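You operate a simulated robot arm through the tools that you are given. There is no shell and no other tool. Be economical: measure what you need, move in short steps, check, and stop when the job is done.

You run a simulated two-armed robot. Do the job below in one go: nothing can be reset, and whatever is moved stays where it is left.

TASK
Take the blue tin and put it on the top shelf of the stock rack. Turn the brake knob to 0. Fetch the roller cloth and set it on the top of the fitter's bench. Open the tool drawer. Do these in any order. Set down upright: blue tin.

It is judged by the outcome, as a careful person would: the job done as asked, and still so three seconds after it is handed in. It fails if anything else is knocked over, pushed out of place, dropped, spilled or broken. Flat cloth is picked up by pressing the open fingertips on it (5 to 10 N) and closing them slowly along it; thin cloth reads only 2 to 8 mm in the jaws.

THE ROBOT
Two 7-joint arms with fingered hands on one trunk, on a base that drives. Base frame: it is fixed to the floor where the robot stands at the start and does not move with it; the origin is under the middle of the robot, x ahead of it, y to its left, z up. Readings come in cm, rad, newtons and seconds.
The left shoulder is at the start at [7, 14.2, 119.6], the right one opposite. With the tool pointing down near the work surface each hand reaches from about 10 to 48 cm from the robot's upright axis, wherever it stands, measured 20 degrees to its own side. Places, roughly: brake knob [-70, -10, 90]; roller cloth (6x8x3 cm) [-90, -80, 90]; tool drawer [-90, 380, 80]; top of the fitter's bench [-100, 240, 90]; top shelf of the stock rack [90, -10, 140]. Payload 3.6 kg a hand.
The tool frame of a hand sits at the grasp point between the pads (the TCP): z along the fingers, y along the line on which they close. The tips reach 2.5 cm beyond it. The gripper opens to 8.8 cm. The gripper's body begins 2.9 cm behind the TCP. The gripper is a hand of 5 fingers: y runs from the thumb to the fingers, the wrist lies at [-1.3, -9.7, -16.2] in the tool frame, and closing takes about 1.5 s.
Orientation is that of the tool frame in the base frame, as a unit quaternion [w, x, y, z]. With the fingers straight down and the wrist toward the robot, the tool's x, y and z point along [0, 1, 0], [1, 0, 0] and [0, 0, -1] of the base frame.

THE INTERFACE
- The arms move only by the tool arm_command. It takes "left_commands", "right_commands" or both (then of equal length, played together; a hand with none holds still); each is a list of rows, each an object of numbers (a shift or turn left out is 0, a gripper value left out holds the last): "x", "y", "z": the shift along the tool's x, y, z in units of 20 mm (1.0 is 20 mm); "ax", "ay", "az": the turn, a rotation vector about the tool's x, y, z in units of 6 degrees (1.0 is 6 degrees). In form: [{"x": .., "y": .., "z": .., "ax": .., "ay": .., "az": ..}, ...]. A call has 1 to 20 rows; each row shifts and turns the commanded pose from where the row before left it, along the tool's axes as they then stand. "left_gripper" and "right_gripper" are, for a hand that has rows, the gripper command, from -1 (fully open) to 1 (shut), values between in proportion, set as the call begins (left out, the last holds). A call with a number of a shift or a turn outside -1 to 1 is refused whole. Each row takes 0.2 s and may step no farther than 5 cm and 0.15 rad from the row before; otherwise, or with a gripper value out of range, the whole call is refused. A pose out of reach is approached as far as the arm can. The call stops where the force on the tool passes 40 N (or 10 N more than at its start, if that is more) or the arm is blocked; 0.2 s more then pass. The fingers move at their own pace (about 7.2 cm/s each) and stop on an object; they squeeze with about 29 N. The grip force told is the motor's: it shows also when the fingers shut on nothing. Time passes only in rows, and 0.2 s behind the last, so rows that do not move let the fingers close. The reply holds the time, the measured pose of the TCP, the force on the tool along the base axes, the opening and the grip force, in the units named above and with some noise, with the torque about the TCP (base axes, N m) and any sound that the robot's microphone picked up.
- Cameras (640 x 400 px; columns grow to the right, rows downward): "scene" is now at [8.53, -7.72, 141.63]; the picture's right is [-0.91, -0.42, 0.00], its down [-0.28, 0.60, -0.75] and it looks along [0.32, -0.68, -0.66] (base axes); focal length 214 px, centre (320, 200). "left" rides on the left gripper at [-5.9, -7.9, -10.5] in its tool frame; the picture's right is [-0.73, -0.32, 0.61], its down [0.62, -0.68, 0.38] and it looks along [0.29, 0.66, 0.70] (tool axes); focal length 234 px, centre (320, 200). "right" rides on the right gripper at [5.9, -7.9, -10.5] in its tool frame; the picture's right is [-0.73, 0.32, -0.61], its down [-0.62, -0.68, 0.38] and it looks along [-0.29, 0.66, 0.70] (tool axes); focal length 234 px, centre (320, 200). There is no depth. A picture from a camera that has moved, and an enlarged one, comes with that camera's place and axes in the base frame and with its lens.
- capture(camera): a new picture of that camera. No time passes.
- lift_body(by): slides the trunk up (or, below 0, down) by that many cm; the arms and the scene camera ride with it, the base frame stays. It gives what a move gives, with no picture.
- drive_base(legs): drives the robot by 1 to 6 legs, each [ahead, left, turn to the left] in cm, cm and rad, along the robot's own axes; the way and the turn of a leg run together, so that a leg with both is an arc; at most 150 cm and 3.142 rad a leg. The arms and the cameras ride along, it lands a little off, and it stops where it bumps. It gives what a move gives.
- grasp_type(shape, hand): the hand has 5 fingers and takes this shape, open, in about a second: jaw (thumb against the fingers, like two jaws); tri (thumb and two fingers); tip (a fingertip pinch); poke (one finger out to press); point (the index stretched); flat (the hand flat); cup (the hand cupped); fist (a fist). The gripper value then closes the fingers along that shape, each until it touches; the sizes above hold for jaw. It gives what a move gives, with no picture.
- head_to(pan, tilt): turns the head with the scene camera to pan (to the left, within 1.501 rad either way) and tilt (down, from -0.506 to 1.204), counted from straight ahead of the robot. It gives what a move gives.
- zoom(camera, box): a new picture of the part [left, top, right, bottom] of that camera's present view, enlarged. No time passes.
- hand_in(): hands the job in; it is judged then, once.

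Go step by step. Nothing tells you exact positions but the pictures and the camera data: compare them with the known pose of the tool, close in by small moves and look again before you grip or let go. The budget is 165 turns and 122 pictures, counting those below and the enlarged ones. Unless the task says otherwise, let go and move clear before handing in, and close with one line.

The tools are called as name(argument=value, ...) on one line, values as JSON. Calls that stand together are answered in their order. arm_command: Moves the arms, as the interface text tells. Its arguments: {"type":"object","properties":{"left_commands":{"type":"array","items":{"type":"object","properties":{"x":{"type":"number"},"y":{"type":"number"},"z":{"type":"number"},"ax":{"type":"number"},"ay":{"type":"number"},"az":{"type":"number"}}}},"left_gripper":{"type":"number"},"right_commands":{"type":"array","items":{"type":"object","properties":{"x":{"type":"number"},"y":{"type":"number"},"z":{"type":"number"},"ax":{"type":"number"},"ay":{"type":"number"},"az":{"type":"number"}}}},"right_gripper":{"type":"number"}},"required":[]} The other tools are called the same way: lift_body (by) slides the trunk up or down; grasp_type (shape, hand) gives the hand a shape; drive_base (legs) drives the base; head_to (pan, tilt) turns the head that bears the scene camera; capture (camera) takes a picture; zoom (camera, box) takes an enlarged picture of a part of a camera's view; hand_in () hands the job in.

At the start:

```text
time_s: 0.0
left_position: [57.24, -0.27, 115.02]
left_orientation: [0.0, 0.706, 0.708, 0.0]
left_ft_force: [1.3, 0.4, -0.1]
left_torque: [-0.03, 0.01, 0.0]
left_finger_gap: 8.76
left_grip_force: 0.0
left_shape: jaw
right_position: [36.04, -43.87, 113.24]
right_orientation: [0.0, 0.707, 0.707, 0.0]
right_ft_force: [0.6, -0.3, -0.4]
right_torque: [-0.02, -0.02, 0.0]
right_finger_gap: 8.76
right_grip_force: 0.0
right_shape: jaw
trunk travel left (down, up): [-73.2, 20.8]
robot x, y, heading: [0.25, 0.19, 0.002]
head pan, tilt: [-1.136, 0.723]
```

scene: 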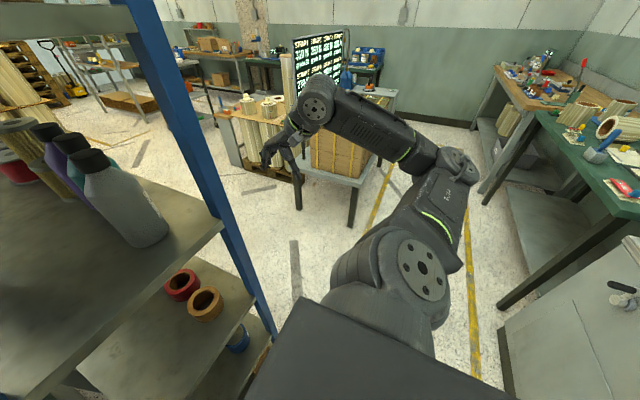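
right: 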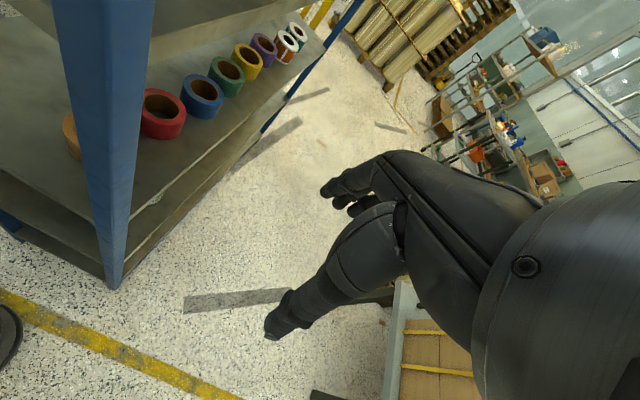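
left: 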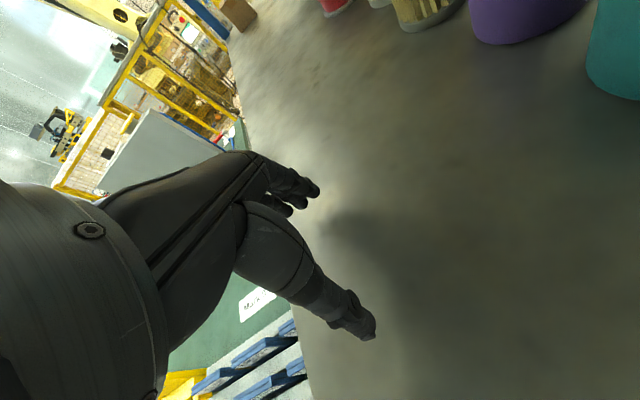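

I see the rack ahead of the robot, with tins/bottles on it. I look around first to find the blue tin and the other places.

head_to(pan=0, tilt=0.3)

capture(camera="scene")

head_to(pan=1.4, tilt=0.4)

capture(camera="scene")

```text
time_s: 1.4
left_position: [57.2, -0.25, 115.0]
left_orientation: [0.0, 0.706, 0.708, 0.0]
left_ft_force: [-0.1, 0.5, 0.1]
left_torque: [0.02, -0.01, 0.01]
left_finger_gap: 8.78
left_grip_force: 0.2
left_shape: jaw
right_position: [35.92, -43.87, 113.21]
right_orientation: [0.0, 0.707, 0.707, 0.0]
right_ft_force: [-0.9, 0.2, 0.4]
right_torque: [0.01, 0.0, -0.01]
right_finger_gap: 8.8
right_grip_force: 0.0
right_shape: jaw
trunk travel left (down, up): [-73.2, 20.8]
robot x, y, heading: [-0.38, 0.15, 0.0]
head pan, tilt: [0.0, 0.3]
```

```text
118 pictures are left
camera scene: at [14.33, -0.1, 145.43], right [0.0, -1.0, 0.0], down [-0.3, 0.0, -0.96], along [0.96, 0.0, -0.3], focal length 214 px, centre (320, 200)
```

scene: 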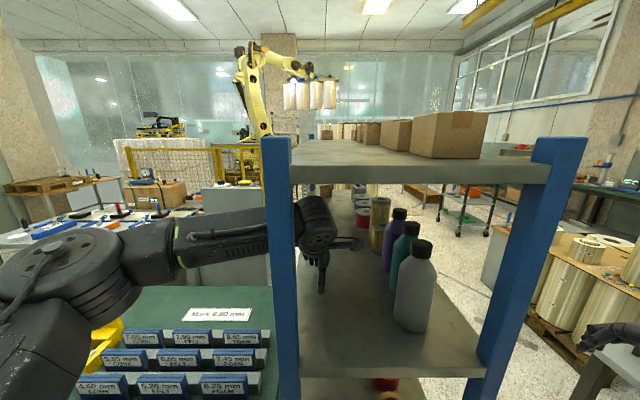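

```text
time_s: 2.9
left_position: [57.21, -0.26, 115.12]
left_orientation: [0.0, 0.706, 0.708, 0.0]
left_ft_force: [-0.3, 0.0, -0.5]
left_torque: [-0.01, -0.01, 0.02]
left_finger_gap: 8.78
left_grip_force: 0.0
left_shape: jaw
right_position: [36.08, -43.78, 113.23]
right_orientation: [0.0, 0.707, 0.707, 0.0]
right_ft_force: [0.3, 0.3, 0.1]
right_torque: [-0.01, -0.01, 0.02]
right_finger_gap: 8.8
right_grip_force: 0.0
right_shape: jaw
trunk travel left (down, up): [-73.2, 20.8]
robot x, y, heading: [0.13, 0.25, 0.005]
head pan, tilt: [1.4, 0.4]
```

```text
117 pictures are left
camera scene: at [6.57, 9.03, 144.51], right [0.99, -0.17, 0.0], down [-0.07, -0.38, -0.92], along [0.16, 0.91, -0.39], focal length 214 px, centre (320, 200)
```

scene: 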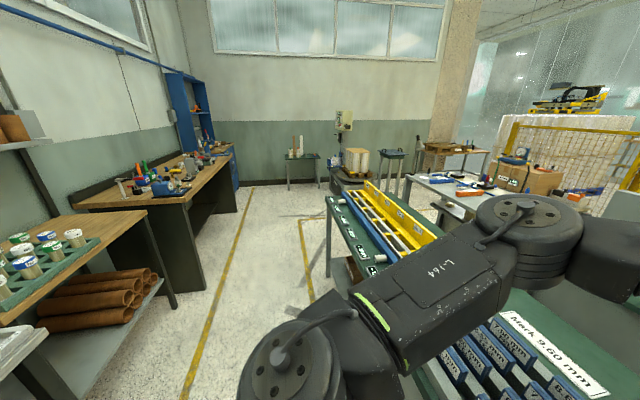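

The rack is ahead, with cardboard boxes on its top shelf, and tins stand on a table to the left rear. I pull the left hand out of the rack, and look closer at the left and behind.

arm_command(left_commands=[{"y": -1}, {"y": -1}, {"y": -1}, {"y": -1}, {"y": -1}, {"y": -1}, {"y": -1}, {"y": -1}, {"y": -1, "x": 1}, {"y": -1, "x": 1}, {"x": 1, "y": -1}, {"x": 1}, {"x": 1}, {"x": 1}, {"x": 1}, {"x": 1}])

zoom(camera="scene", box=[0, 120, 240, 300])

head_to(pan=-1.5, tilt=0.3)

capture(camera="scene")

```text
time_s: 4.1
left_position: [52.73, -3.05, 114.18]
left_orientation: [0.007, 0.736, 0.677, -0.022]
left_ft_force: [-4.2, -1.2, 3.6]
left_torque: [0.04, -0.17, 0.04]
left_finger_gap: 8.77
left_grip_force: 0.0
left_shape: jaw
right_position: [36.43, -43.79, 112.49]
right_orientation: [0.007, 0.733, 0.68, -0.002]
right_ft_force: [-0.4, 3.0, 2.5]
right_torque: [-0.2, -0.02, -0.04]
right_finger_gap: 8.81
right_grip_force: 0.2
right_shape: jaw
trunk travel left (down, up): [-73.2, 20.8]
robot x, y, heading: [0.32, 3.15, -0.105]
head pan, tilt: [1.4, 0.4]
stopped in row 6 (left hand): the force on the tool passed its limit at 42 N (the readings are from after the stop); the commanded pose is now the measured one
```

```text
2.22 times, centred on (120, 210) of scene
camera zoom: at [21.58, 9.69, 144.3], right [0.96, -0.27, -0.09], down [-0.19, -0.36, -0.91], along [0.21, 0.89, -0.4], focal length 477 px, centre (764, 178)
```

zoom: 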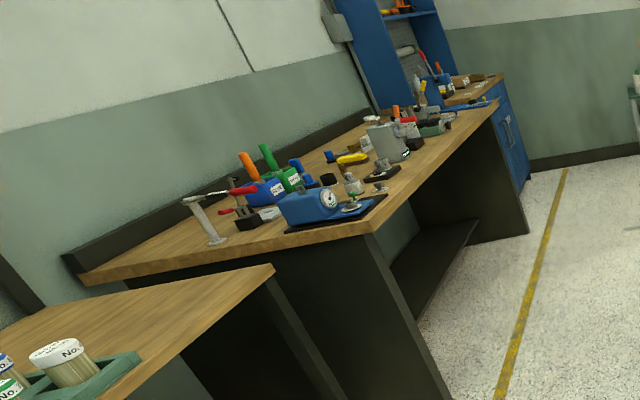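

```text
time_s: 6.6
left_position: [54.5, 2.98, 114.39]
left_orientation: [0.017, 0.612, 0.79, -0.023]
left_ft_force: [0.2, 0.0, 2.4]
left_torque: [0.05, 0.03, -0.01]
left_finger_gap: 8.8
left_grip_force: 0.0
left_shape: jaw
right_position: [51.97, -39.89, 112.92]
right_orientation: [0.022, 0.592, 0.806, -0.003]
right_ft_force: [-2.3, 1.9, 2.2]
right_torque: [-0.15, -0.06, -0.04]
right_finger_gap: 8.77
right_grip_force: 0.3
right_shape: jaw
trunk travel left (down, up): [-73.2, 20.8]
robot x, y, heading: [1.72, -8.55, 0.232]
head pan, tilt: [-1.499, 0.3]
```

```text
115 pictures are left
camera scene: at [24.6, -13.04, 145.02], right [-0.95, -0.3, 0.11], down [-0.19, 0.26, -0.95], along [0.25, -0.92, -0.3], focal length 214 px, centre (320, 200)
```

scene: 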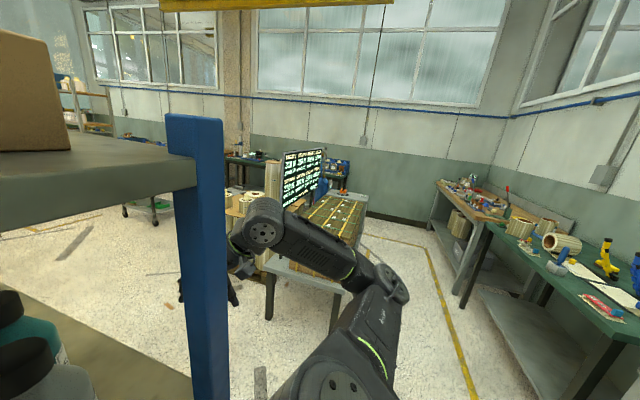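

The left hand snagged on something of the rack and the base shifted. I let things settle and look ahead at the left hand.

head_to(pan=0.0, tilt=0.5)

capture(camera="scene")

capture(camera="left")

```text
time_s: 8.2
left_position: [54.57, -0.41, 116.39]
left_orientation: [0.033, 0.667, 0.744, -0.019]
left_ft_force: [-0.2, 0.2, -0.1]
left_torque: [0.06, -0.01, -0.01]
left_finger_gap: 8.81
left_grip_force: 0.0
left_shape: jaw
right_position: [45.87, -42.36, 114.46]
right_orientation: [0.041, 0.641, 0.766, 0.006]
right_ft_force: [-1.2, -1.1, -0.1]
right_torque: [-0.02, -0.02, -0.01]
right_finger_gap: 8.76
right_grip_force: 0.1
right_shape: jaw
trunk travel left (down, up): [-73.2, 20.8]
robot x, y, heading: [1.64, -4.84, 0.085]
head pan, tilt: [0.0, 0.499]
```

```text
114 pictures are left
camera scene: at [29.74, -1.84, 142.44], right [0.09, -1.0, 0.0], down [-0.57, -0.05, -0.82], along [0.82, 0.07, -0.57], focal length 214 px, centre (320, 200)
```

scene: 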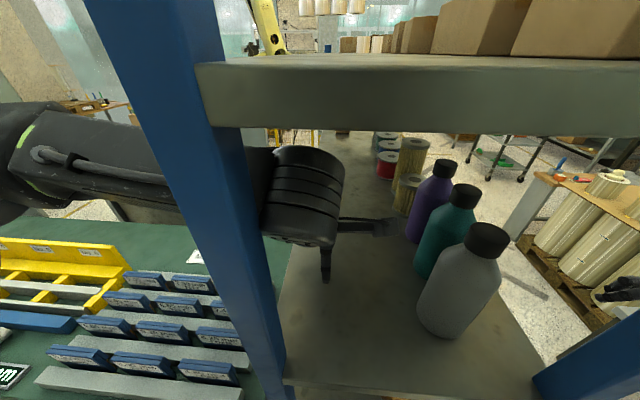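

```text
113 pictures are left
camera left: at [46.96, -6.25, 127.08], right [-0.23, -0.8, -0.56], down [-0.73, 0.52, -0.44], along [0.64, 0.31, -0.71], focal length 234 px, centre (320, 200)
```

left: 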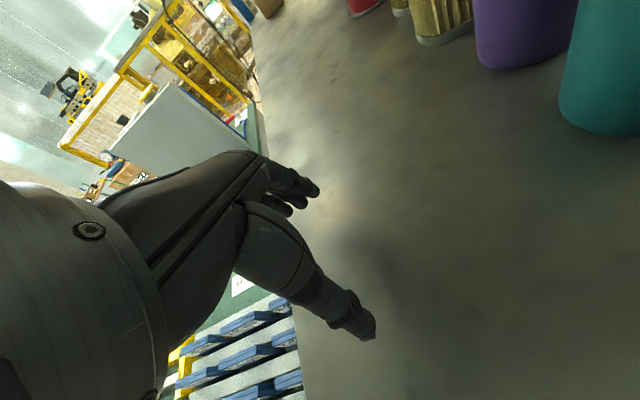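

The forearm goes into the rack behind its near left post, so I must slide the hand out sideways to the left. First a bit forward, then left.

arm_command(left_commands=[{"y": 0.5}, {"x": 1}, {"x": 1}, {"x": 1}, {"x": 1}, {"x": 1}, {"x": 1}])

capture(camera="scene")

```text
time_s: 8.6
left_position: [53.0, -5.61, 119.3]
left_orientation: [0.057, 0.736, 0.674, -0.04]
left_ft_force: [23.4, 1.8, -10.7]
left_torque: [-0.29, 1.52, -0.42]
left_finger_gap: 8.8
left_grip_force: 0.1
left_shape: jaw
right_position: [41.53, -41.64, 116.33]
right_orientation: [0.128, 0.637, 0.759, 0.03]
right_ft_force: [0.7, -1.2, 0.4]
right_torque: [0.14, 0.04, 0.07]
right_finger_gap: 8.78
right_grip_force: 0.1
right_shape: jaw
trunk travel left (down, up): [-73.2, 20.8]
robot x, y, heading: [1.43, 0.44, -0.046]
head pan, tilt: [0.0, 0.499]
stopped in row 1 (left hand): the arm was blocked; the commanded pose is now the measured one
```

```text
112 pictures are left
camera scene: at [36.02, -1.7, 141.23], right [0.08, -1.0, -0.03], down [-0.65, -0.03, -0.76], along [0.76, 0.08, -0.65], focal length 214 px, centre (320, 200)
```

scene: 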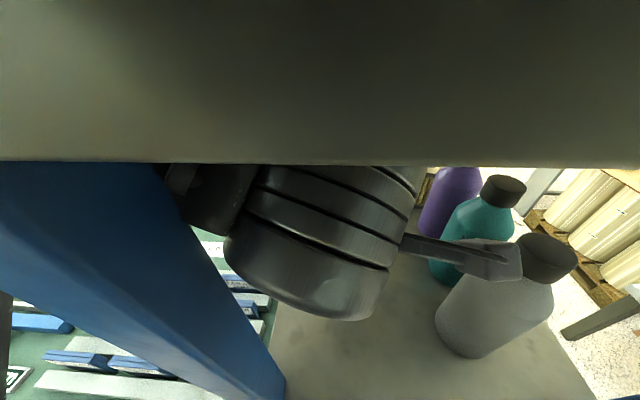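

The robot is leaning forward because the arm is hooked behind the post. I drive the base ahead a little to release the pull and bring the body back upright under its head.

drive_base(legs=[[7, 0, 0]])

capture(camera="scene")

```text
time_s: 9.2
left_position: [51.64, 1.36, 114.17]
left_orientation: [-0.054, 0.58, 0.813, 0.011]
left_ft_force: [0.3, -0.2, -0.3]
left_torque: [-0.02, 0.0, 0.01]
left_finger_gap: 8.79
left_grip_force: 0.1
left_shape: jaw
right_position: [28.15, -41.73, 123.15]
right_orientation: [0.343, 0.644, 0.667, 0.147]
right_ft_force: [0.1, 0.0, -0.4]
right_torque: [-0.01, -0.02, 0.01]
right_finger_gap: 8.8
right_grip_force: 0.0
right_shape: jaw
trunk travel left (down, up): [-73.2, 20.8]
robot x, y, heading: [2.4, 3.81, -0.148]
head pan, tilt: [0.0, 0.499]
stopped in leg 1: the robot was blocked; the commanded pose is now the measured one
```

```text
111 pictures are left
camera scene: at [35.22, -1.42, 141.37], right [-0.06, -1.0, -0.02], down [-0.67, 0.05, -0.74], along [0.74, -0.03, -0.67], focal length 214 px, centre (320, 200)
```

scene: 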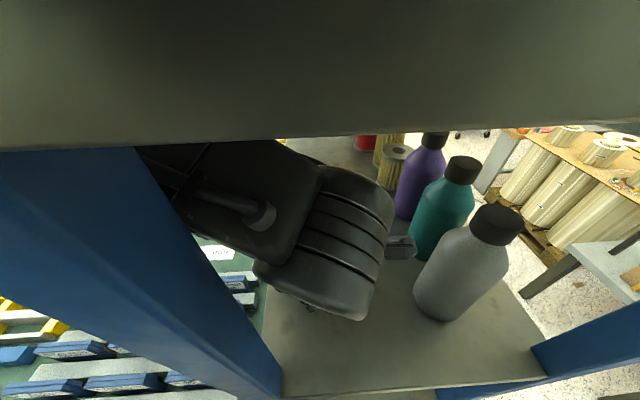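

The robot still leans; I let half a second pass without commanding motion to see whether it settles.

arm_command(left_commands=[{"x": 0}, {"x": 0}], right_commands=[{"x": 0}, {"x": 0}])

capture(camera="scene")

capture(camera="right")

```text
time_s: 9.6
left_position: [51.22, 5.9, 113.74]
left_orientation: [-0.064, 0.441, 0.895, 0.036]
left_ft_force: [-0.1, 0.3, 0.3]
left_torque: [0.01, -0.04, 0.01]
left_finger_gap: 8.79
left_grip_force: 0.1
left_shape: jaw
right_position: [22.21, -44.09, 124.46]
right_orientation: [0.429, 0.632, 0.605, 0.226]
right_ft_force: [0.9, -0.1, 0.0]
right_torque: [-0.02, -0.02, 0.0]
right_finger_gap: 8.81
right_grip_force: 0.0
right_shape: jaw
trunk travel left (down, up): [-73.2, 20.8]
robot x, y, heading: [2.62, 2.87, -0.122]
head pan, tilt: [0.0, 0.499]
stopped in row 1 (left hand): the arm was blocked; the commanded pose is now the measured one
```

```text
110 pictures are left
camera scene: at [35.76, -1.6, 141.3], right [0.04, -1.0, -0.04], down [-0.67, 0.0, -0.74], along [0.74, 0.05, -0.67], focal length 214 px, centre (320, 200)
```

scene: 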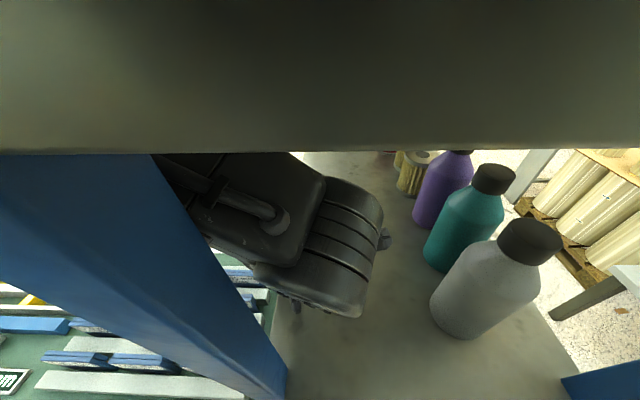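

```text
109 pictures are left
camera right: at [10.35, -36.45, 122.2], right [-0.43, -0.5, 0.75], down [-0.18, -0.77, -0.61], along [0.89, -0.4, 0.23], focal length 234 px, centre (320, 200)
```

right: 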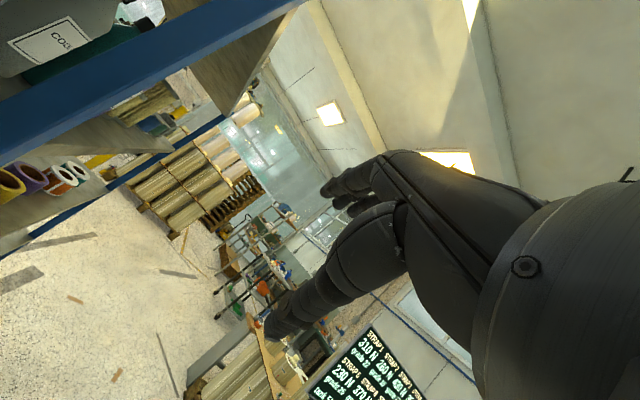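

The arm is still hooked on the post and holds the robot leaning forward. I reach the left hand farther ahead so that the hook loosens and the body can rock back.

arm_command(left_commands=[{"x": -0.6, "y": 0.8}, {"x": -0.6, "y": 0.8}, {"x": -0.6, "y": 0.8}, {"x": -0.6, "y": 0.8}, {"x": -0.6, "y": 0.8}])

capture(camera="scene")

```text
time_s: 9.9
left_position: [50.29, 9.38, 113.52]
left_orientation: [-0.069, 0.351, 0.931, 0.064]
left_ft_force: [-0.2, 0.5, 1.0]
left_torque: [-0.03, 0.07, -0.07]
left_finger_gap: 8.82
left_grip_force: 0.1
left_shape: jaw
right_position: [14.16, -44.34, 125.98]
right_orientation: [0.501, 0.632, 0.545, 0.23]
right_ft_force: [-0.5, 1.3, 0.0]
right_torque: [0.0, -0.01, -0.03]
right_finger_gap: 8.77
right_grip_force: 0.0
right_shape: jaw
trunk travel left (down, up): [-73.2, 20.8]
robot x, y, heading: [4.38, 3.35, -0.192]
head pan, tilt: [0.0, 0.499]
stopped in row 1 (left hand): the arm was blocked; the commanded pose is now the measured one
```

```text
108 pictures are left
camera scene: at [37.52, -2.25, 142.31], right [0.14, -0.99, -0.06], down [-0.57, -0.03, -0.82], along [0.81, 0.15, -0.57], focal length 214 px, centre (320, 200)
```

scene: 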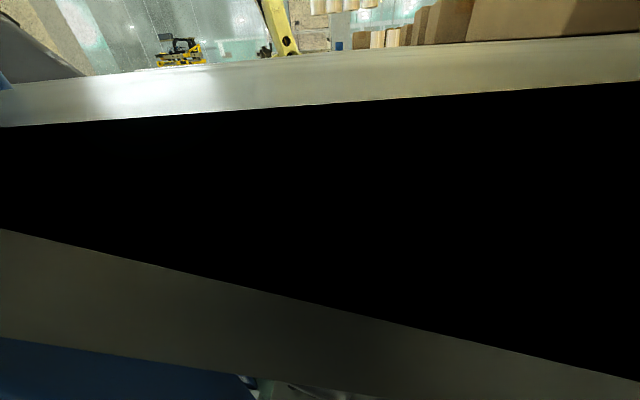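

The left hand has been slipping leftward out of the rack, which helps. I continue it straight to the left.

arm_command(left_commands=[{"x": 0.65, "y": 0.75}, {"x": 0.65, "y": 0.75}, {"x": 0.65, "y": 0.75}, {"x": 0.65, "y": 0.75}, {"x": 0.65, "y": 0.75}, {"x": 0.65, "y": 0.75}])

capture(camera="left")

```text
time_s: 10.2
left_position: [48.45, 9.23, 113.01]
left_orientation: [-0.082, 0.311, 0.947, 0.017]
left_ft_force: [-1.2, 1.4, 2.2]
left_torque: [-0.06, 0.1, -0.05]
left_finger_gap: 8.81
left_grip_force: 0.1
left_shape: jaw
right_position: [4.47, -39.51, 128.21]
right_orientation: [0.564, 0.626, 0.495, 0.212]
right_ft_force: [0.2, -0.2, 0.3]
right_torque: [0.02, 0.01, -0.03]
right_finger_gap: 8.8
right_grip_force: 0.0
right_shape: jaw
trunk travel left (down, up): [-73.2, 20.8]
robot x, y, heading: [5.63, 6.09, -0.294]
head pan, tilt: [0.0, 0.499]
stopped in row 1 (left hand): the arm was blocked; the commanded pose is now the measured one
```

```text
107 pictures are left
camera left: at [49.9, -1.5, 122.5], right [0.3, -0.63, -0.71], down [-0.95, -0.15, -0.26], along [0.06, 0.76, -0.65], focal length 234 px, centre (320, 200)
```

left: 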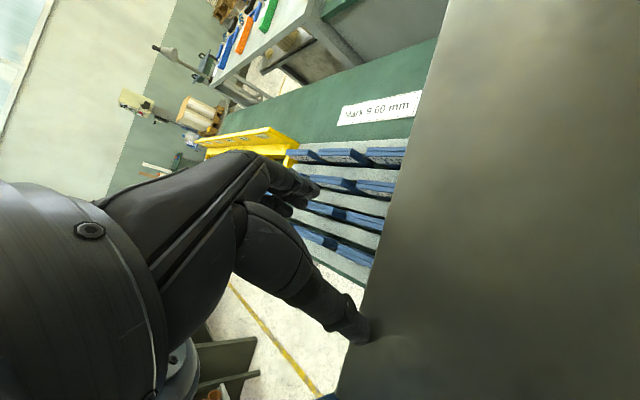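

The fingers are nearly out over the rack's edge. I hold everything for a moment using only the right hand's rows to see if the body settles.

arm_command(right_commands=[{"x": 0}, {"x": 0}, {"x": 0}, {"x": 0}, {"x": 0}])

capture(camera="scene")

capture(camera="right")

```text
time_s: 10.5
left_position: [46.86, 7.71, 113.39]
left_orientation: [-0.088, 0.283, 0.954, -0.032]
left_ft_force: [-1.0, 1.5, -0.4]
left_torque: [-0.03, -0.06, -0.04]
left_finger_gap: 8.75
left_grip_force: 0.1
left_shape: jaw
right_position: [-4.49, -32.88, 129.81]
right_orientation: [0.596, 0.627, 0.455, 0.213]
right_ft_force: [-0.4, -1.0, -0.7]
right_torque: [0.03, 0.02, -0.01]
right_finger_gap: 8.81
right_grip_force: 0.1
right_shape: jaw
trunk travel left (down, up): [-73.2, 20.8]
robot x, y, heading: [7.51, 10.69, -0.441]
head pan, tilt: [0.0, 0.499]
stopped in row 1 (left hand): the arm was blocked; the commanded pose is now the measured one
```

```text
106 pictures are left
camera scene: at [36.49, -2.06, 142.48], right [-0.09, -0.99, -0.06], down [-0.52, 0.1, -0.85], along [0.85, -0.05, -0.53], focal length 214 px, centre (320, 200)
```

scene: 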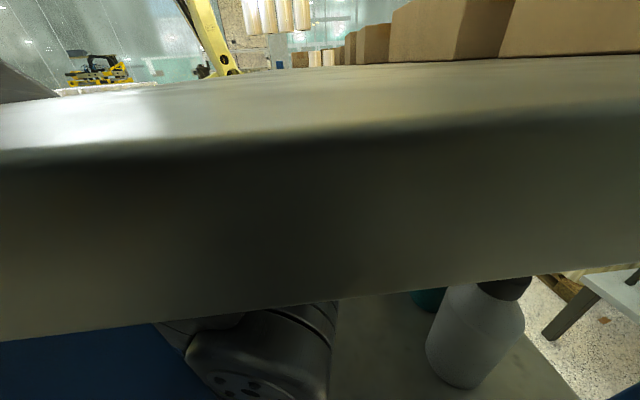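

```text
105 pictures are left
camera right: at [-12.4, -23.13, 122.96], right [-0.75, -0.22, 0.62], down [-0.21, -0.81, -0.55], along [0.63, -0.54, 0.56], focal length 234 px, centre (320, 200)
```

right: 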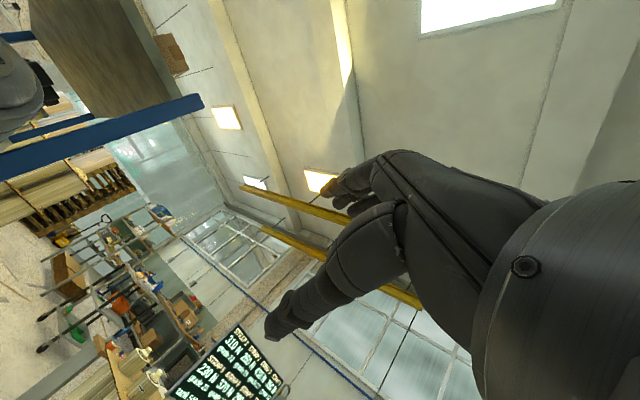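

The body has swung right around the post; turning the base back left while stepping a bit back-left should sweep the forearm out of the rack.

drive_base(legs=[[-3, 4, 0.4]])

capture(camera="left")

```text
time_s: 11.2
left_position: [43.56, 6.03, 114.02]
left_orientation: [-0.114, 0.127, 0.977, -0.13]
left_ft_force: [252.5, -58.0, -66.1]
left_torque: [7.04, 24.45, 6.19]
left_finger_gap: 8.8
left_grip_force: 0.0
left_shape: jaw
right_position: [-13.8, -27.92, 133.82]
right_orientation: [0.636, 0.605, 0.397, 0.267]
right_ft_force: [1.3, -0.1, -0.5]
right_torque: [0.01, -0.01, 0.0]
right_finger_gap: 8.78
right_grip_force: 0.1
right_shape: jaw
trunk travel left (down, up): [-73.2, 20.8]
robot x, y, heading: [9.28, 11.69, -0.512]
head pan, tilt: [0.0, 0.499]
stopped in leg 1: the robot was blocked; the commanded pose is now the measured one
```

```text
104 pictures are left
camera left: at [50.05, -0.63, 124.93], right [0.46, -0.64, -0.62], down [-0.83, -0.55, -0.05], along [-0.31, 0.54, -0.78], focal length 234 px, centre (320, 200)
```

left: 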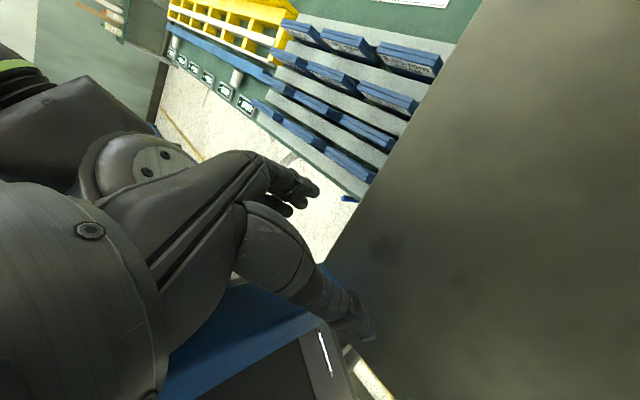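

The hand is pressed hard against the back of the post, so I move it forward, away from the post.

arm_command(left_commands=[{"x": -0.94, "y": 0.22}, {"x": -0.94, "y": 0.22}, {"x": -0.94, "y": 0.22}, {"x": -0.94, "y": 0.22}, {"x": -0.94, "y": 0.22}])

capture(camera="left")

```text
time_s: 11.5
left_position: [43.27, 4.78, 114.66]
left_orientation: [-0.12, 0.127, 0.966, -0.188]
left_ft_force: [233.7, -37.2, -122.9]
left_torque: [4.52, 21.62, 2.34]
left_finger_gap: 8.82
left_grip_force: 0.0
left_shape: jaw
left hand out of reach, approached as far as the arm can: row 1
right_position: [-17.54, -27.99, 135.65]
right_orientation: [0.638, 0.625, 0.355, 0.276]
right_ft_force: [-0.1, 0.0, -0.3]
right_torque: [0.0, -0.07, 0.0]
right_finger_gap: 8.79
right_grip_force: 0.1
right_shape: jaw
trunk travel left (down, up): [-73.2, 20.8]
robot x, y, heading: [9.82, 11.03, -0.523]
head pan, tilt: [0.0, 0.499]
stopped in row 1 (left hand): the force on the tool passed its limit at 311 N (the readings are from after the stop); the commanded pose is now the measured one
```

```text
103 pictures are left
camera left: at [50.12, -0.47, 126.09], right [0.45, -0.7, -0.55], down [-0.83, -0.56, 0.04], along [-0.34, 0.44, -0.83], focal length 234 px, centre (320, 200)
```

left: 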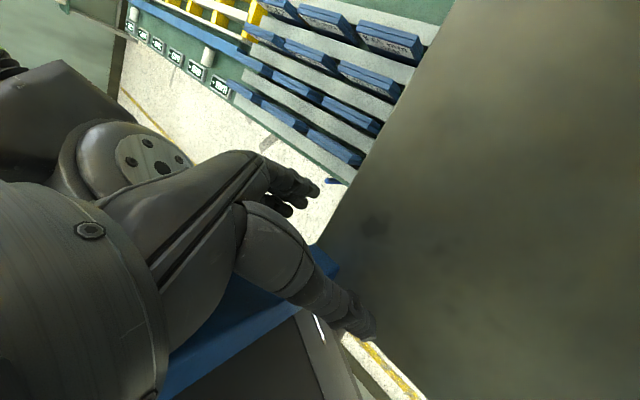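

The hand is clamped against the post. I look at my left arm and body with the head camera to understand the contact.

head_to(pan=0.9, tilt=0.9)

capture(camera="scene")

capture(camera="right")

```text
time_s: 12.7
left_position: [43.26, 4.77, 114.83]
left_orientation: [-0.126, 0.143, 0.964, -0.188]
left_ft_force: [240.9, -51.7, -40.8]
left_torque: [5.66, 24.55, 2.69]
left_finger_gap: 8.8
left_grip_force: 0.1
left_shape: jaw
right_position: [-18.13, -26.24, 135.92]
right_orientation: [0.643, 0.629, 0.348, 0.265]
right_ft_force: [0.4, 0.9, 0.3]
right_torque: [0.01, 0.03, 0.02]
right_finger_gap: 8.79
right_grip_force: 0.0
right_shape: jaw
trunk travel left (down, up): [-73.2, 20.8]
robot x, y, heading: [9.51, 12.09, -0.552]
head pan, tilt: [0.901, 0.901]
```

```text
102 pictures are left
camera scene: at [35.03, 2.35, 140.54], right [0.24, -0.97, -0.09], down [-0.74, -0.12, -0.67], along [0.63, 0.23, -0.74], focal length 214 px, centre (320, 200)
```

scene: 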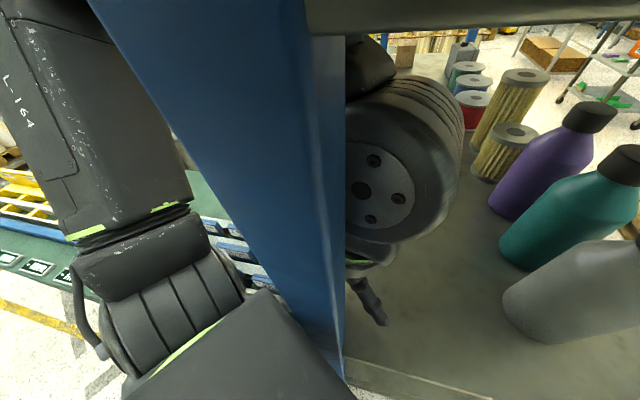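

```text
101 pictures are left
camera right: at [-23.38, -15.53, 127.74], right [-0.89, -0.16, 0.42], down [-0.15, -0.77, -0.62], along [0.43, -0.61, 0.66], focal length 234 px, centre (320, 200)
```

right: 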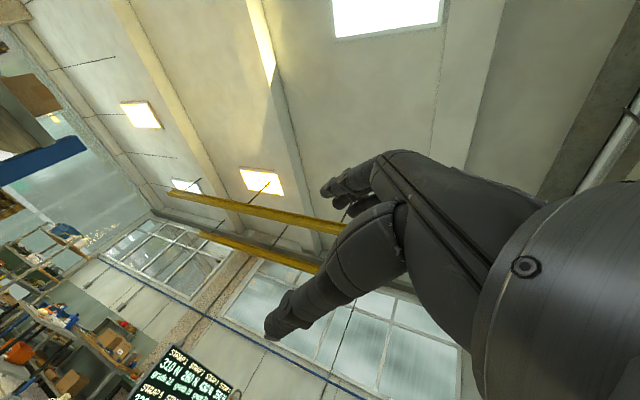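

The robot is now still: it leans about 0.11 rad and hangs on its left wrist hooked behind the post, the wrist twisted far. I unwind the wrist (turn right as seen from above) while moving it off the post.

arm_command(left_commands=[{"x": -0.4, "az": 1}, {"x": -0.4, "az": 1}, {"x": -0.4, "az": 1}, {"x": -0.4, "az": 1}, {"x": -0.4, "az": 1}])

arm_command(left_commands=[{"y": 0.5, "az": 1}, {"y": 0.5, "az": 1}, {"y": 0.5, "az": 1}, {"y": 0.5, "az": 1}])

capture(camera="scene")

```text
time_s: 12.9
left_position: [43.01, 3.67, 115.59]
left_orientation: [-0.129, 0.161, 0.947, -0.245]
left_ft_force: [270.2, -56.2, -88.3]
left_torque: [5.21, 26.66, -0.61]
left_finger_gap: 8.82
left_grip_force: 0.0
left_shape: jaw
left hand out of reach, approached as far as the arm can: row 1
right_position: [-21.44, -25.68, 138.31]
right_orientation: [0.645, 0.648, 0.309, 0.263]
right_ft_force: [-0.2, 0.5, -0.6]
right_torque: [-0.01, 0.02, -0.03]
right_finger_gap: 8.84
right_grip_force: 0.0
right_shape: jaw
trunk travel left (down, up): [-73.2, 20.8]
robot x, y, heading: [9.81, 11.86, -0.567]
head pan, tilt: [0.901, 0.901]
stopped in row 1 (left hand): the force on the tool passed its limit at 275 N (the readings are from after the stop); the commanded pose is now the measured one
```

```text
time_s: 13.3
left_position: [42.88, 2.53, 116.45]
left_orientation: [-0.125, 0.184, 0.928, -0.3]
left_ft_force: [255.5, -93.9, -68.8]
left_torque: [8.35, 25.2, -2.82]
left_finger_gap: 8.8
left_grip_force: 0.1
left_shape: jaw
left hand out of reach, approached as far as the arm can: row 1
right_position: [-24.17, -25.67, 140.73]
right_orientation: [0.646, 0.666, 0.276, 0.253]
right_ft_force: [0.0, 0.2, 0.1]
right_torque: [-0.02, 0.01, -0.04]
right_finger_gap: 8.79
right_grip_force: 0.0
right_shape: jaw
trunk travel left (down, up): [-73.2, 20.8]
robot x, y, heading: [10.18, 12.63, -0.573]
head pan, tilt: [0.901, 0.901]
stopped in row 1 (left hand): the force on the tool passed its limit at 304 N (the readings are from after the stop); the commanded pose is now the measured one
```

```text
100 pictures are left
camera scene: at [35.28, 2.67, 140.44], right [0.19, -0.98, -0.08], down [-0.74, -0.09, -0.67], along [0.65, 0.18, -0.74], focal length 214 px, centre (320, 200)
```

scene: 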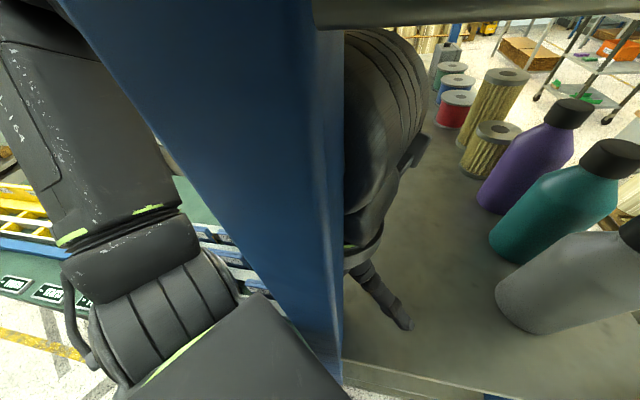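

Every stop lets both arms creep a few cm, which presses the wrist harder on the post. I counter this with one full-size step straight along the reaction force, then smaller ones.

arm_command(left_commands=[{"x": -1, "y": 0.2, "ax": -1}, {"x": -1, "y": 0.2, "ax": -1}, {"x": -1, "y": 0.2}, {"x": -1, "y": 0.2}, {"x": -1, "y": 0.2}])

```text
time_s: 13.5
left_position: [42.57, 2.07, 117.16]
left_orientation: [-0.139, 0.179, 0.913, -0.338]
left_ft_force: [325.7, -89.2, -59.5]
left_torque: [7.68, 31.53, -7.58]
left_finger_gap: 8.8
left_grip_force: 0.0
left_shape: jaw
left hand out of reach, approached as far as the arm can: row 1
right_position: [-28.36, -25.56, 140.26]
right_orientation: [0.674, 0.651, 0.229, 0.263]
right_ft_force: [-0.7, 0.1, 0.0]
right_torque: [0.01, 0.01, 0.0]
right_finger_gap: 8.75
right_grip_force: 0.1
right_shape: jaw
trunk travel left (down, up): [-73.2, 20.8]
robot x, y, heading: [10.2, 12.19, -0.581]
head pan, tilt: [0.901, 0.901]
stopped in row 1 (left hand): the force on the tool passed its limit at 322 N (the readings are from after the stop); the commanded pose is now the measured one
```

I try turning the base left in place, which should sweep the forearm forward and left, off the post.

drive_base(legs=[[3, 3, 0.4]])

capture(camera="scene")

```text
time_s: 14.2
left_position: [41.6, 1.55, 118.54]
left_orientation: [-0.167, 0.191, 0.882, -0.396]
left_ft_force: [262.8, 13.1, -89.3]
left_torque: [-2.73, 16.27, -11.82]
left_finger_gap: 8.79
left_grip_force: 0.0
left_shape: jaw
right_position: [-36.98, -24.28, 136.01]
right_orientation: [0.733, 0.605, 0.124, 0.286]
right_ft_force: [0.0, -0.4, -0.4]
right_torque: [0.01, 0.06, -0.03]
right_finger_gap: 8.82
right_grip_force: 0.1
right_shape: jaw
trunk travel left (down, up): [-73.2, 20.8]
robot x, y, heading: [10.44, 13.66, -0.624]
head pan, tilt: [0.901, 0.901]
stopped in leg 1: the robot was blocked; the commanded pose is now the measured one
```

```text
99 pictures are left
camera scene: at [35.01, 3.09, 140.15], right [0.19, -0.98, -0.08], down [-0.72, -0.08, -0.69], along [0.66, 0.19, -0.72], focal length 214 px, centre (320, 200)
```

scene: 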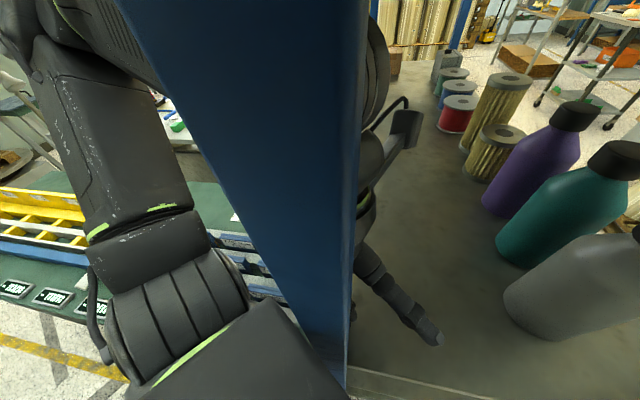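

The base does not respond while the arm is jammed. I test whether a small lowering of the trunk loosens it.

lift_body(by=-3)

grasp_type(hand="left", shape="flat")

```text
time_s: 14.6
left_position: [41.06, 1.65, 119.18]
left_orientation: [-0.19, 0.204, 0.863, -0.421]
left_ft_force: [241.2, -38.2, -87.3]
left_torque: [0.0, 12.99, -10.45]
left_finger_gap: 8.75
left_grip_force: 0.0
left_shape: jaw
right_position: [-41.23, -22.44, 133.22]
right_orientation: [0.756, 0.58, 0.067, 0.295]
right_ft_force: [0.0, 0.9, 0.0]
right_torque: [0.0, -0.03, -0.01]
right_finger_gap: 8.81
right_grip_force: 0.1
right_shape: jaw
trunk travel left (down, up): [-72.7, 21.3]
robot x, y, heading: [10.89, 14.34, -0.669]
head pan, tilt: [0.901, 0.901]
stopped: the arm was blocked; the commanded pose is now the measured one
```

```text
time_s: 15.5
left_position: [40.94, 1.61, 119.22]
left_orientation: [-0.193, 0.2, 0.863, -0.422]
left_ft_force: [311.8, -84.1, -97.1]
left_torque: [4.4, 30.24, -13.46]
left_finger_gap: 8.05
left_grip_force: 0.0
left_shape: flat
right_position: [-41.38, -21.78, 133.28]
right_orientation: [0.757, 0.581, 0.066, 0.292]
right_ft_force: [0.3, 0.5, -0.2]
right_torque: [-0.01, 0.0, 0.03]
right_finger_gap: 8.8
right_grip_force: 0.1
right_shape: jaw
trunk travel left (down, up): [-72.7, 21.3]
robot x, y, heading: [11.03, 14.34, -0.671]
head pan, tilt: [0.901, 0.901]
```

Lowering is blocked too. I try sliding the base to its left (world forward-left), the direction that would carry the forearm off the post.

drive_base(legs=[[0, 30, 0]])

head_to(pan=1.3, tilt=1.1)

capture(camera="scene")

capture(camera="right")

```text
time_s: 16.2
left_position: [24.97, 11.92, 126.27]
left_orientation: [-0.076, 0.322, 0.787, -0.521]
left_ft_force: [171.8, -98.9, 34.6]
left_torque: [3.22, 1.44, -11.89]
left_finger_gap: 0.01
left_grip_force: 0.1
left_shape: flat
right_position: [-60.81, -11.84, 120.9]
right_orientation: [0.792, 0.472, -0.08, 0.378]
right_ft_force: [-1.8, 1.9, -2.1]
right_torque: [0.02, 0.09, 0.13]
right_finger_gap: 8.82
right_grip_force: 0.1
right_shape: jaw
trunk travel left (down, up): [-72.7, 21.3]
robot x, y, heading: [10.82, 14.72, -0.666]
head pan, tilt: [0.901, 0.901]
stopped in leg 1: the robot was blocked; the commanded pose is now the measured one
```

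```text
time_s: 17.1
left_position: [29.11, 9.71, 124.33]
left_orientation: [-0.127, 0.277, 0.812, -0.498]
left_ft_force: [29.7, -21.5, -6.4]
left_torque: [-0.24, 0.22, -1.95]
left_finger_gap: 0.0
left_grip_force: 0.2
left_shape: flat
right_position: [-54.75, -15.47, 126.21]
right_orientation: [0.781, 0.517, -0.012, 0.349]
right_ft_force: [0.3, -0.9, -0.2]
right_torque: [-0.03, 0.01, 0.03]
right_finger_gap: 8.79
right_grip_force: 0.0
right_shape: jaw
trunk travel left (down, up): [-72.7, 21.3]
robot x, y, heading: [10.89, 14.72, -0.662]
head pan, tilt: [1.3, 1.1]
```

```text
98 pictures are left
camera scene: at [19.75, 15.3, 138.38], right [0.59, -0.8, 0.0], down [-0.72, -0.53, -0.46], along [0.37, 0.27, -0.89], focal length 214 px, centre (320, 200)
```

scene: 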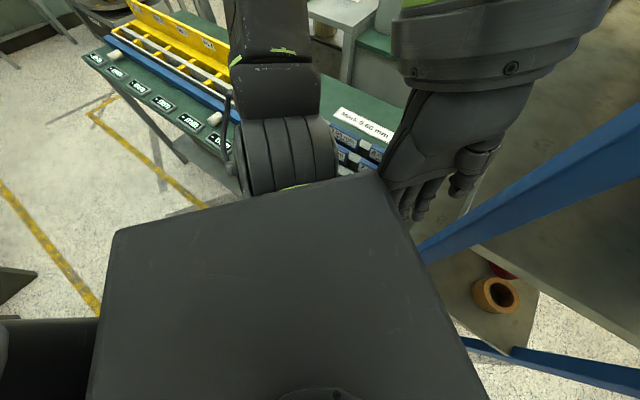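

```text
97 pictures are left
camera right: at [-49.45, -5.46, 117.29], right [-0.94, 0.18, -0.3], down [0.04, -0.8, -0.6], along [-0.35, -0.58, 0.74], focal length 234 px, centre (320, 200)
```

right: 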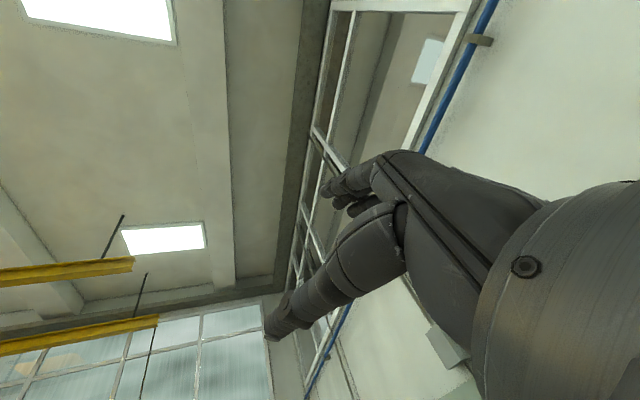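

The hand slipped free and the robot stands upright again at (11, 15), heading −0.66, clear of the post. First I bring the right arm, which swung far back, to the front again.

arm_command(right_commands=[{"x": 0.6, "y": -0.93, "z": 0.78}, {"x": 0.6, "y": -0.93, "z": 0.78}, {"x": 0.6, "y": -0.93, "z": 0.78}, {"x": 0.6, "y": -0.93, "z": 0.78}, {"x": 0.6, "y": -0.93, "z": 0.78}, {"x": 0.6, "y": -0.93, "z": 0.78}, {"x": 0.6, "y": -0.93, "z": 0.78}, {"x": 0.6, "y": -0.93, "z": 0.78}, {"x": 0.6, "y": -0.93, "z": 0.78}, {"x": 0.6, "y": -0.93, "z": 0.78}])

capture(camera="left")

```text
time_s: 19.2
left_position: [29.66, 9.39, 124.3]
left_orientation: [-0.13, 0.277, 0.811, -0.498]
left_ft_force: [33.0, -24.9, -7.9]
left_torque: [-0.26, 0.2, -2.19]
left_finger_gap: 0.0
left_grip_force: 0.1
left_shape: flat
right_position: [-29.38, -25.8, 123.37]
right_orientation: [0.785, 0.514, -0.002, 0.345]
right_ft_force: [0.2, 0.7, -0.3]
right_torque: [-0.05, 0.0, -0.01]
right_finger_gap: 8.83
right_grip_force: 0.1
right_shape: jaw
trunk travel left (down, up): [-72.7, 21.3]
robot x, y, heading: [11.19, 14.2, -0.668]
head pan, tilt: [1.3, 1.1]
```

```text
96 pictures are left
camera left: at [36.9, 10.87, 136.54], right [0.19, -0.98, 0.05], down [-0.91, -0.16, 0.38], along [-0.36, -0.11, -0.92], focal length 234 px, centre (320, 200)
```

left: 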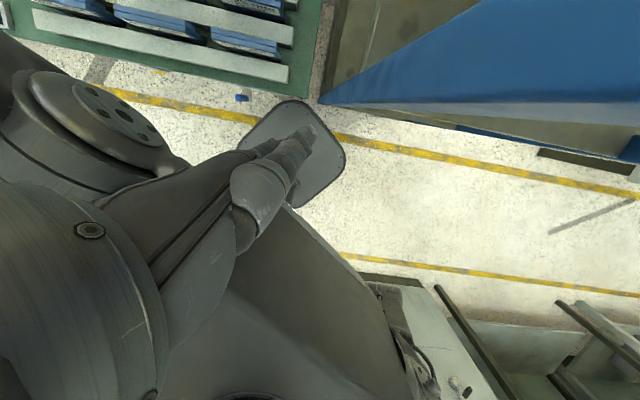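

The arms obey again. I finish moving the right hand forward, then rotate it back to fingers-down.

arm_command(right_commands=[{"x": 0.6, "y": -0.93, "z": 0.78}, {"x": 0.6, "y": -0.93, "z": 0.78}, {"x": 0.6, "y": -0.93, "z": 0.78}, {"x": 0.6, "y": -0.93, "z": 0.78}, {"x": 0.6, "y": -0.93, "z": 0.78}, {"x": 0.6, "y": -0.93, "z": 0.78}, {"x": 0.6, "y": -0.93, "z": 0.78}, {"x": 0.6, "y": -0.93, "z": 0.78}])

arm_command(right_commands=[{"ax": 0.95, "az": -0.265}, {"ax": 0.95, "az": -0.265}, {"ax": 0.95, "az": -0.265}, {"ax": 0.95, "az": -0.265}, {"ax": 0.95, "az": -0.265}, {"ax": 0.95, "az": -0.265}, {"ax": 0.95, "az": -0.265}, {"ax": 0.95, "az": -0.265}, {"ax": 0.95, "az": -0.265}, {"ax": 0.95, "az": -0.265}, {"ax": 0.95, "az": -0.265}, {"ax": 0.95, "az": -0.265}, {"ax": 0.95, "az": -0.265}, {"ax": 0.95, "az": -0.265}, {"ax": 0.95, "az": -0.265}, {"ax": 0.95, "az": -0.265}, {"ax": 0.95, "az": -0.265}, {"ax": 0.95, "az": -0.265}, {"ax": 0.95, "az": -0.265}, {"ax": 0.95, "az": -0.265}])

capture(camera="right")

```text
time_s: 21.1
left_position: [29.53, 9.34, 124.28]
left_orientation: [-0.13, 0.276, 0.811, -0.499]
left_ft_force: [33.0, -25.2, -7.4]
left_torque: [-0.26, 0.26, -2.19]
left_finger_gap: 0.0
left_grip_force: 0.0
left_shape: flat
right_position: [-9.62, -34.31, 120.84]
right_orientation: [0.785, 0.515, -0.002, 0.345]
right_ft_force: [-0.6, 0.9, -0.3]
right_torque: [0.0, 0.01, 0.0]
right_finger_gap: 8.82
right_grip_force: 0.1
right_shape: jaw
trunk travel left (down, up): [-72.7, 21.3]
robot x, y, heading: [10.66, 14.43, -0.672]
head pan, tilt: [1.3, 1.1]
```

```text
time_s: 25.2
left_position: [29.5, 9.22, 124.28]
left_orientation: [-0.131, 0.278, 0.811, -0.498]
left_ft_force: [32.6, -25.2, -7.1]
left_torque: [-0.25, 0.22, -2.2]
left_finger_gap: 0.0
left_grip_force: 0.1
left_shape: flat
right_position: [-5.68, -36.19, 111.28]
right_orientation: [0.061, 0.913, 0.402, -0.001]
right_ft_force: [-0.7, -0.5, 1.0]
right_torque: [-0.01, 0.01, 0.0]
right_finger_gap: 8.79
right_grip_force: 0.1
right_shape: jaw
right hand out of reach, approached as far as the arm can: row 18, 19, 20
trunk travel left (down, up): [-72.7, 21.3]
robot x, y, heading: [11.17, 14.23, -0.666]
head pan, tilt: [1.3, 1.1]
```

```text
95 pictures are left
camera right: at [-7.99, -25.16, 120.63], right [-0.28, -0.68, 0.68], down [-0.9, -0.05, -0.42], along [0.32, -0.73, -0.6], focal length 234 px, centre (320, 200)
```

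right: 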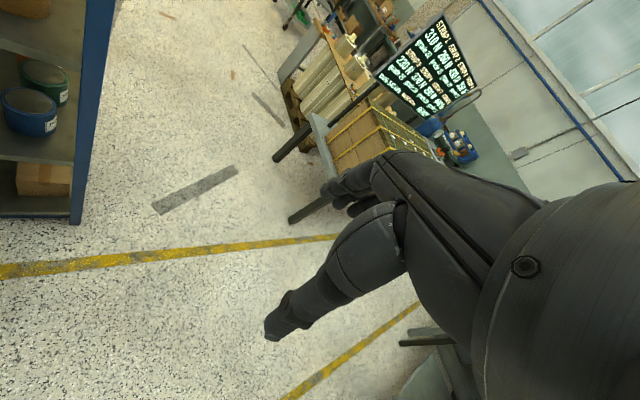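

I spotted the blue tin on a low shelf of the rack (right part, next to a green one). I back the base away from the post along its heading.

drive_base(legs=[[-14, 0, 0]])

capture(camera="scene")

```text
time_s: 26.6
left_position: [18.67, 17.85, 124.24]
left_orientation: [-0.132, 0.279, 0.811, -0.497]
left_ft_force: [33.0, -26.0, -6.1]
left_torque: [-0.24, 0.26, -2.17]
left_finger_gap: 0.03
left_grip_force: 0.2
left_shape: flat
right_position: [-16.88, -27.2, 111.42]
right_orientation: [0.062, 0.915, 0.4, -0.002]
right_ft_force: [0.8, 0.2, -0.4]
right_torque: [0.0, 0.02, 0.01]
right_finger_gap: 8.81
right_grip_force: 0.1
right_shape: jaw
trunk travel left (down, up): [-72.7, 21.3]
robot x, y, heading: [0.64, 22.91, -0.67]
head pan, tilt: [1.3, 1.1]
```

```text
94 pictures are left
camera scene: at [9.29, 23.53, 138.35], right [0.59, -0.81, 0.0], down [-0.72, -0.52, -0.45], along [0.37, 0.27, -0.89], focal length 214 px, centre (320, 200)
```

scene: 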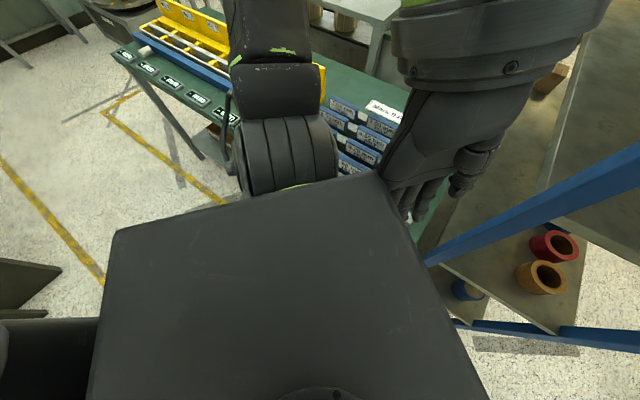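

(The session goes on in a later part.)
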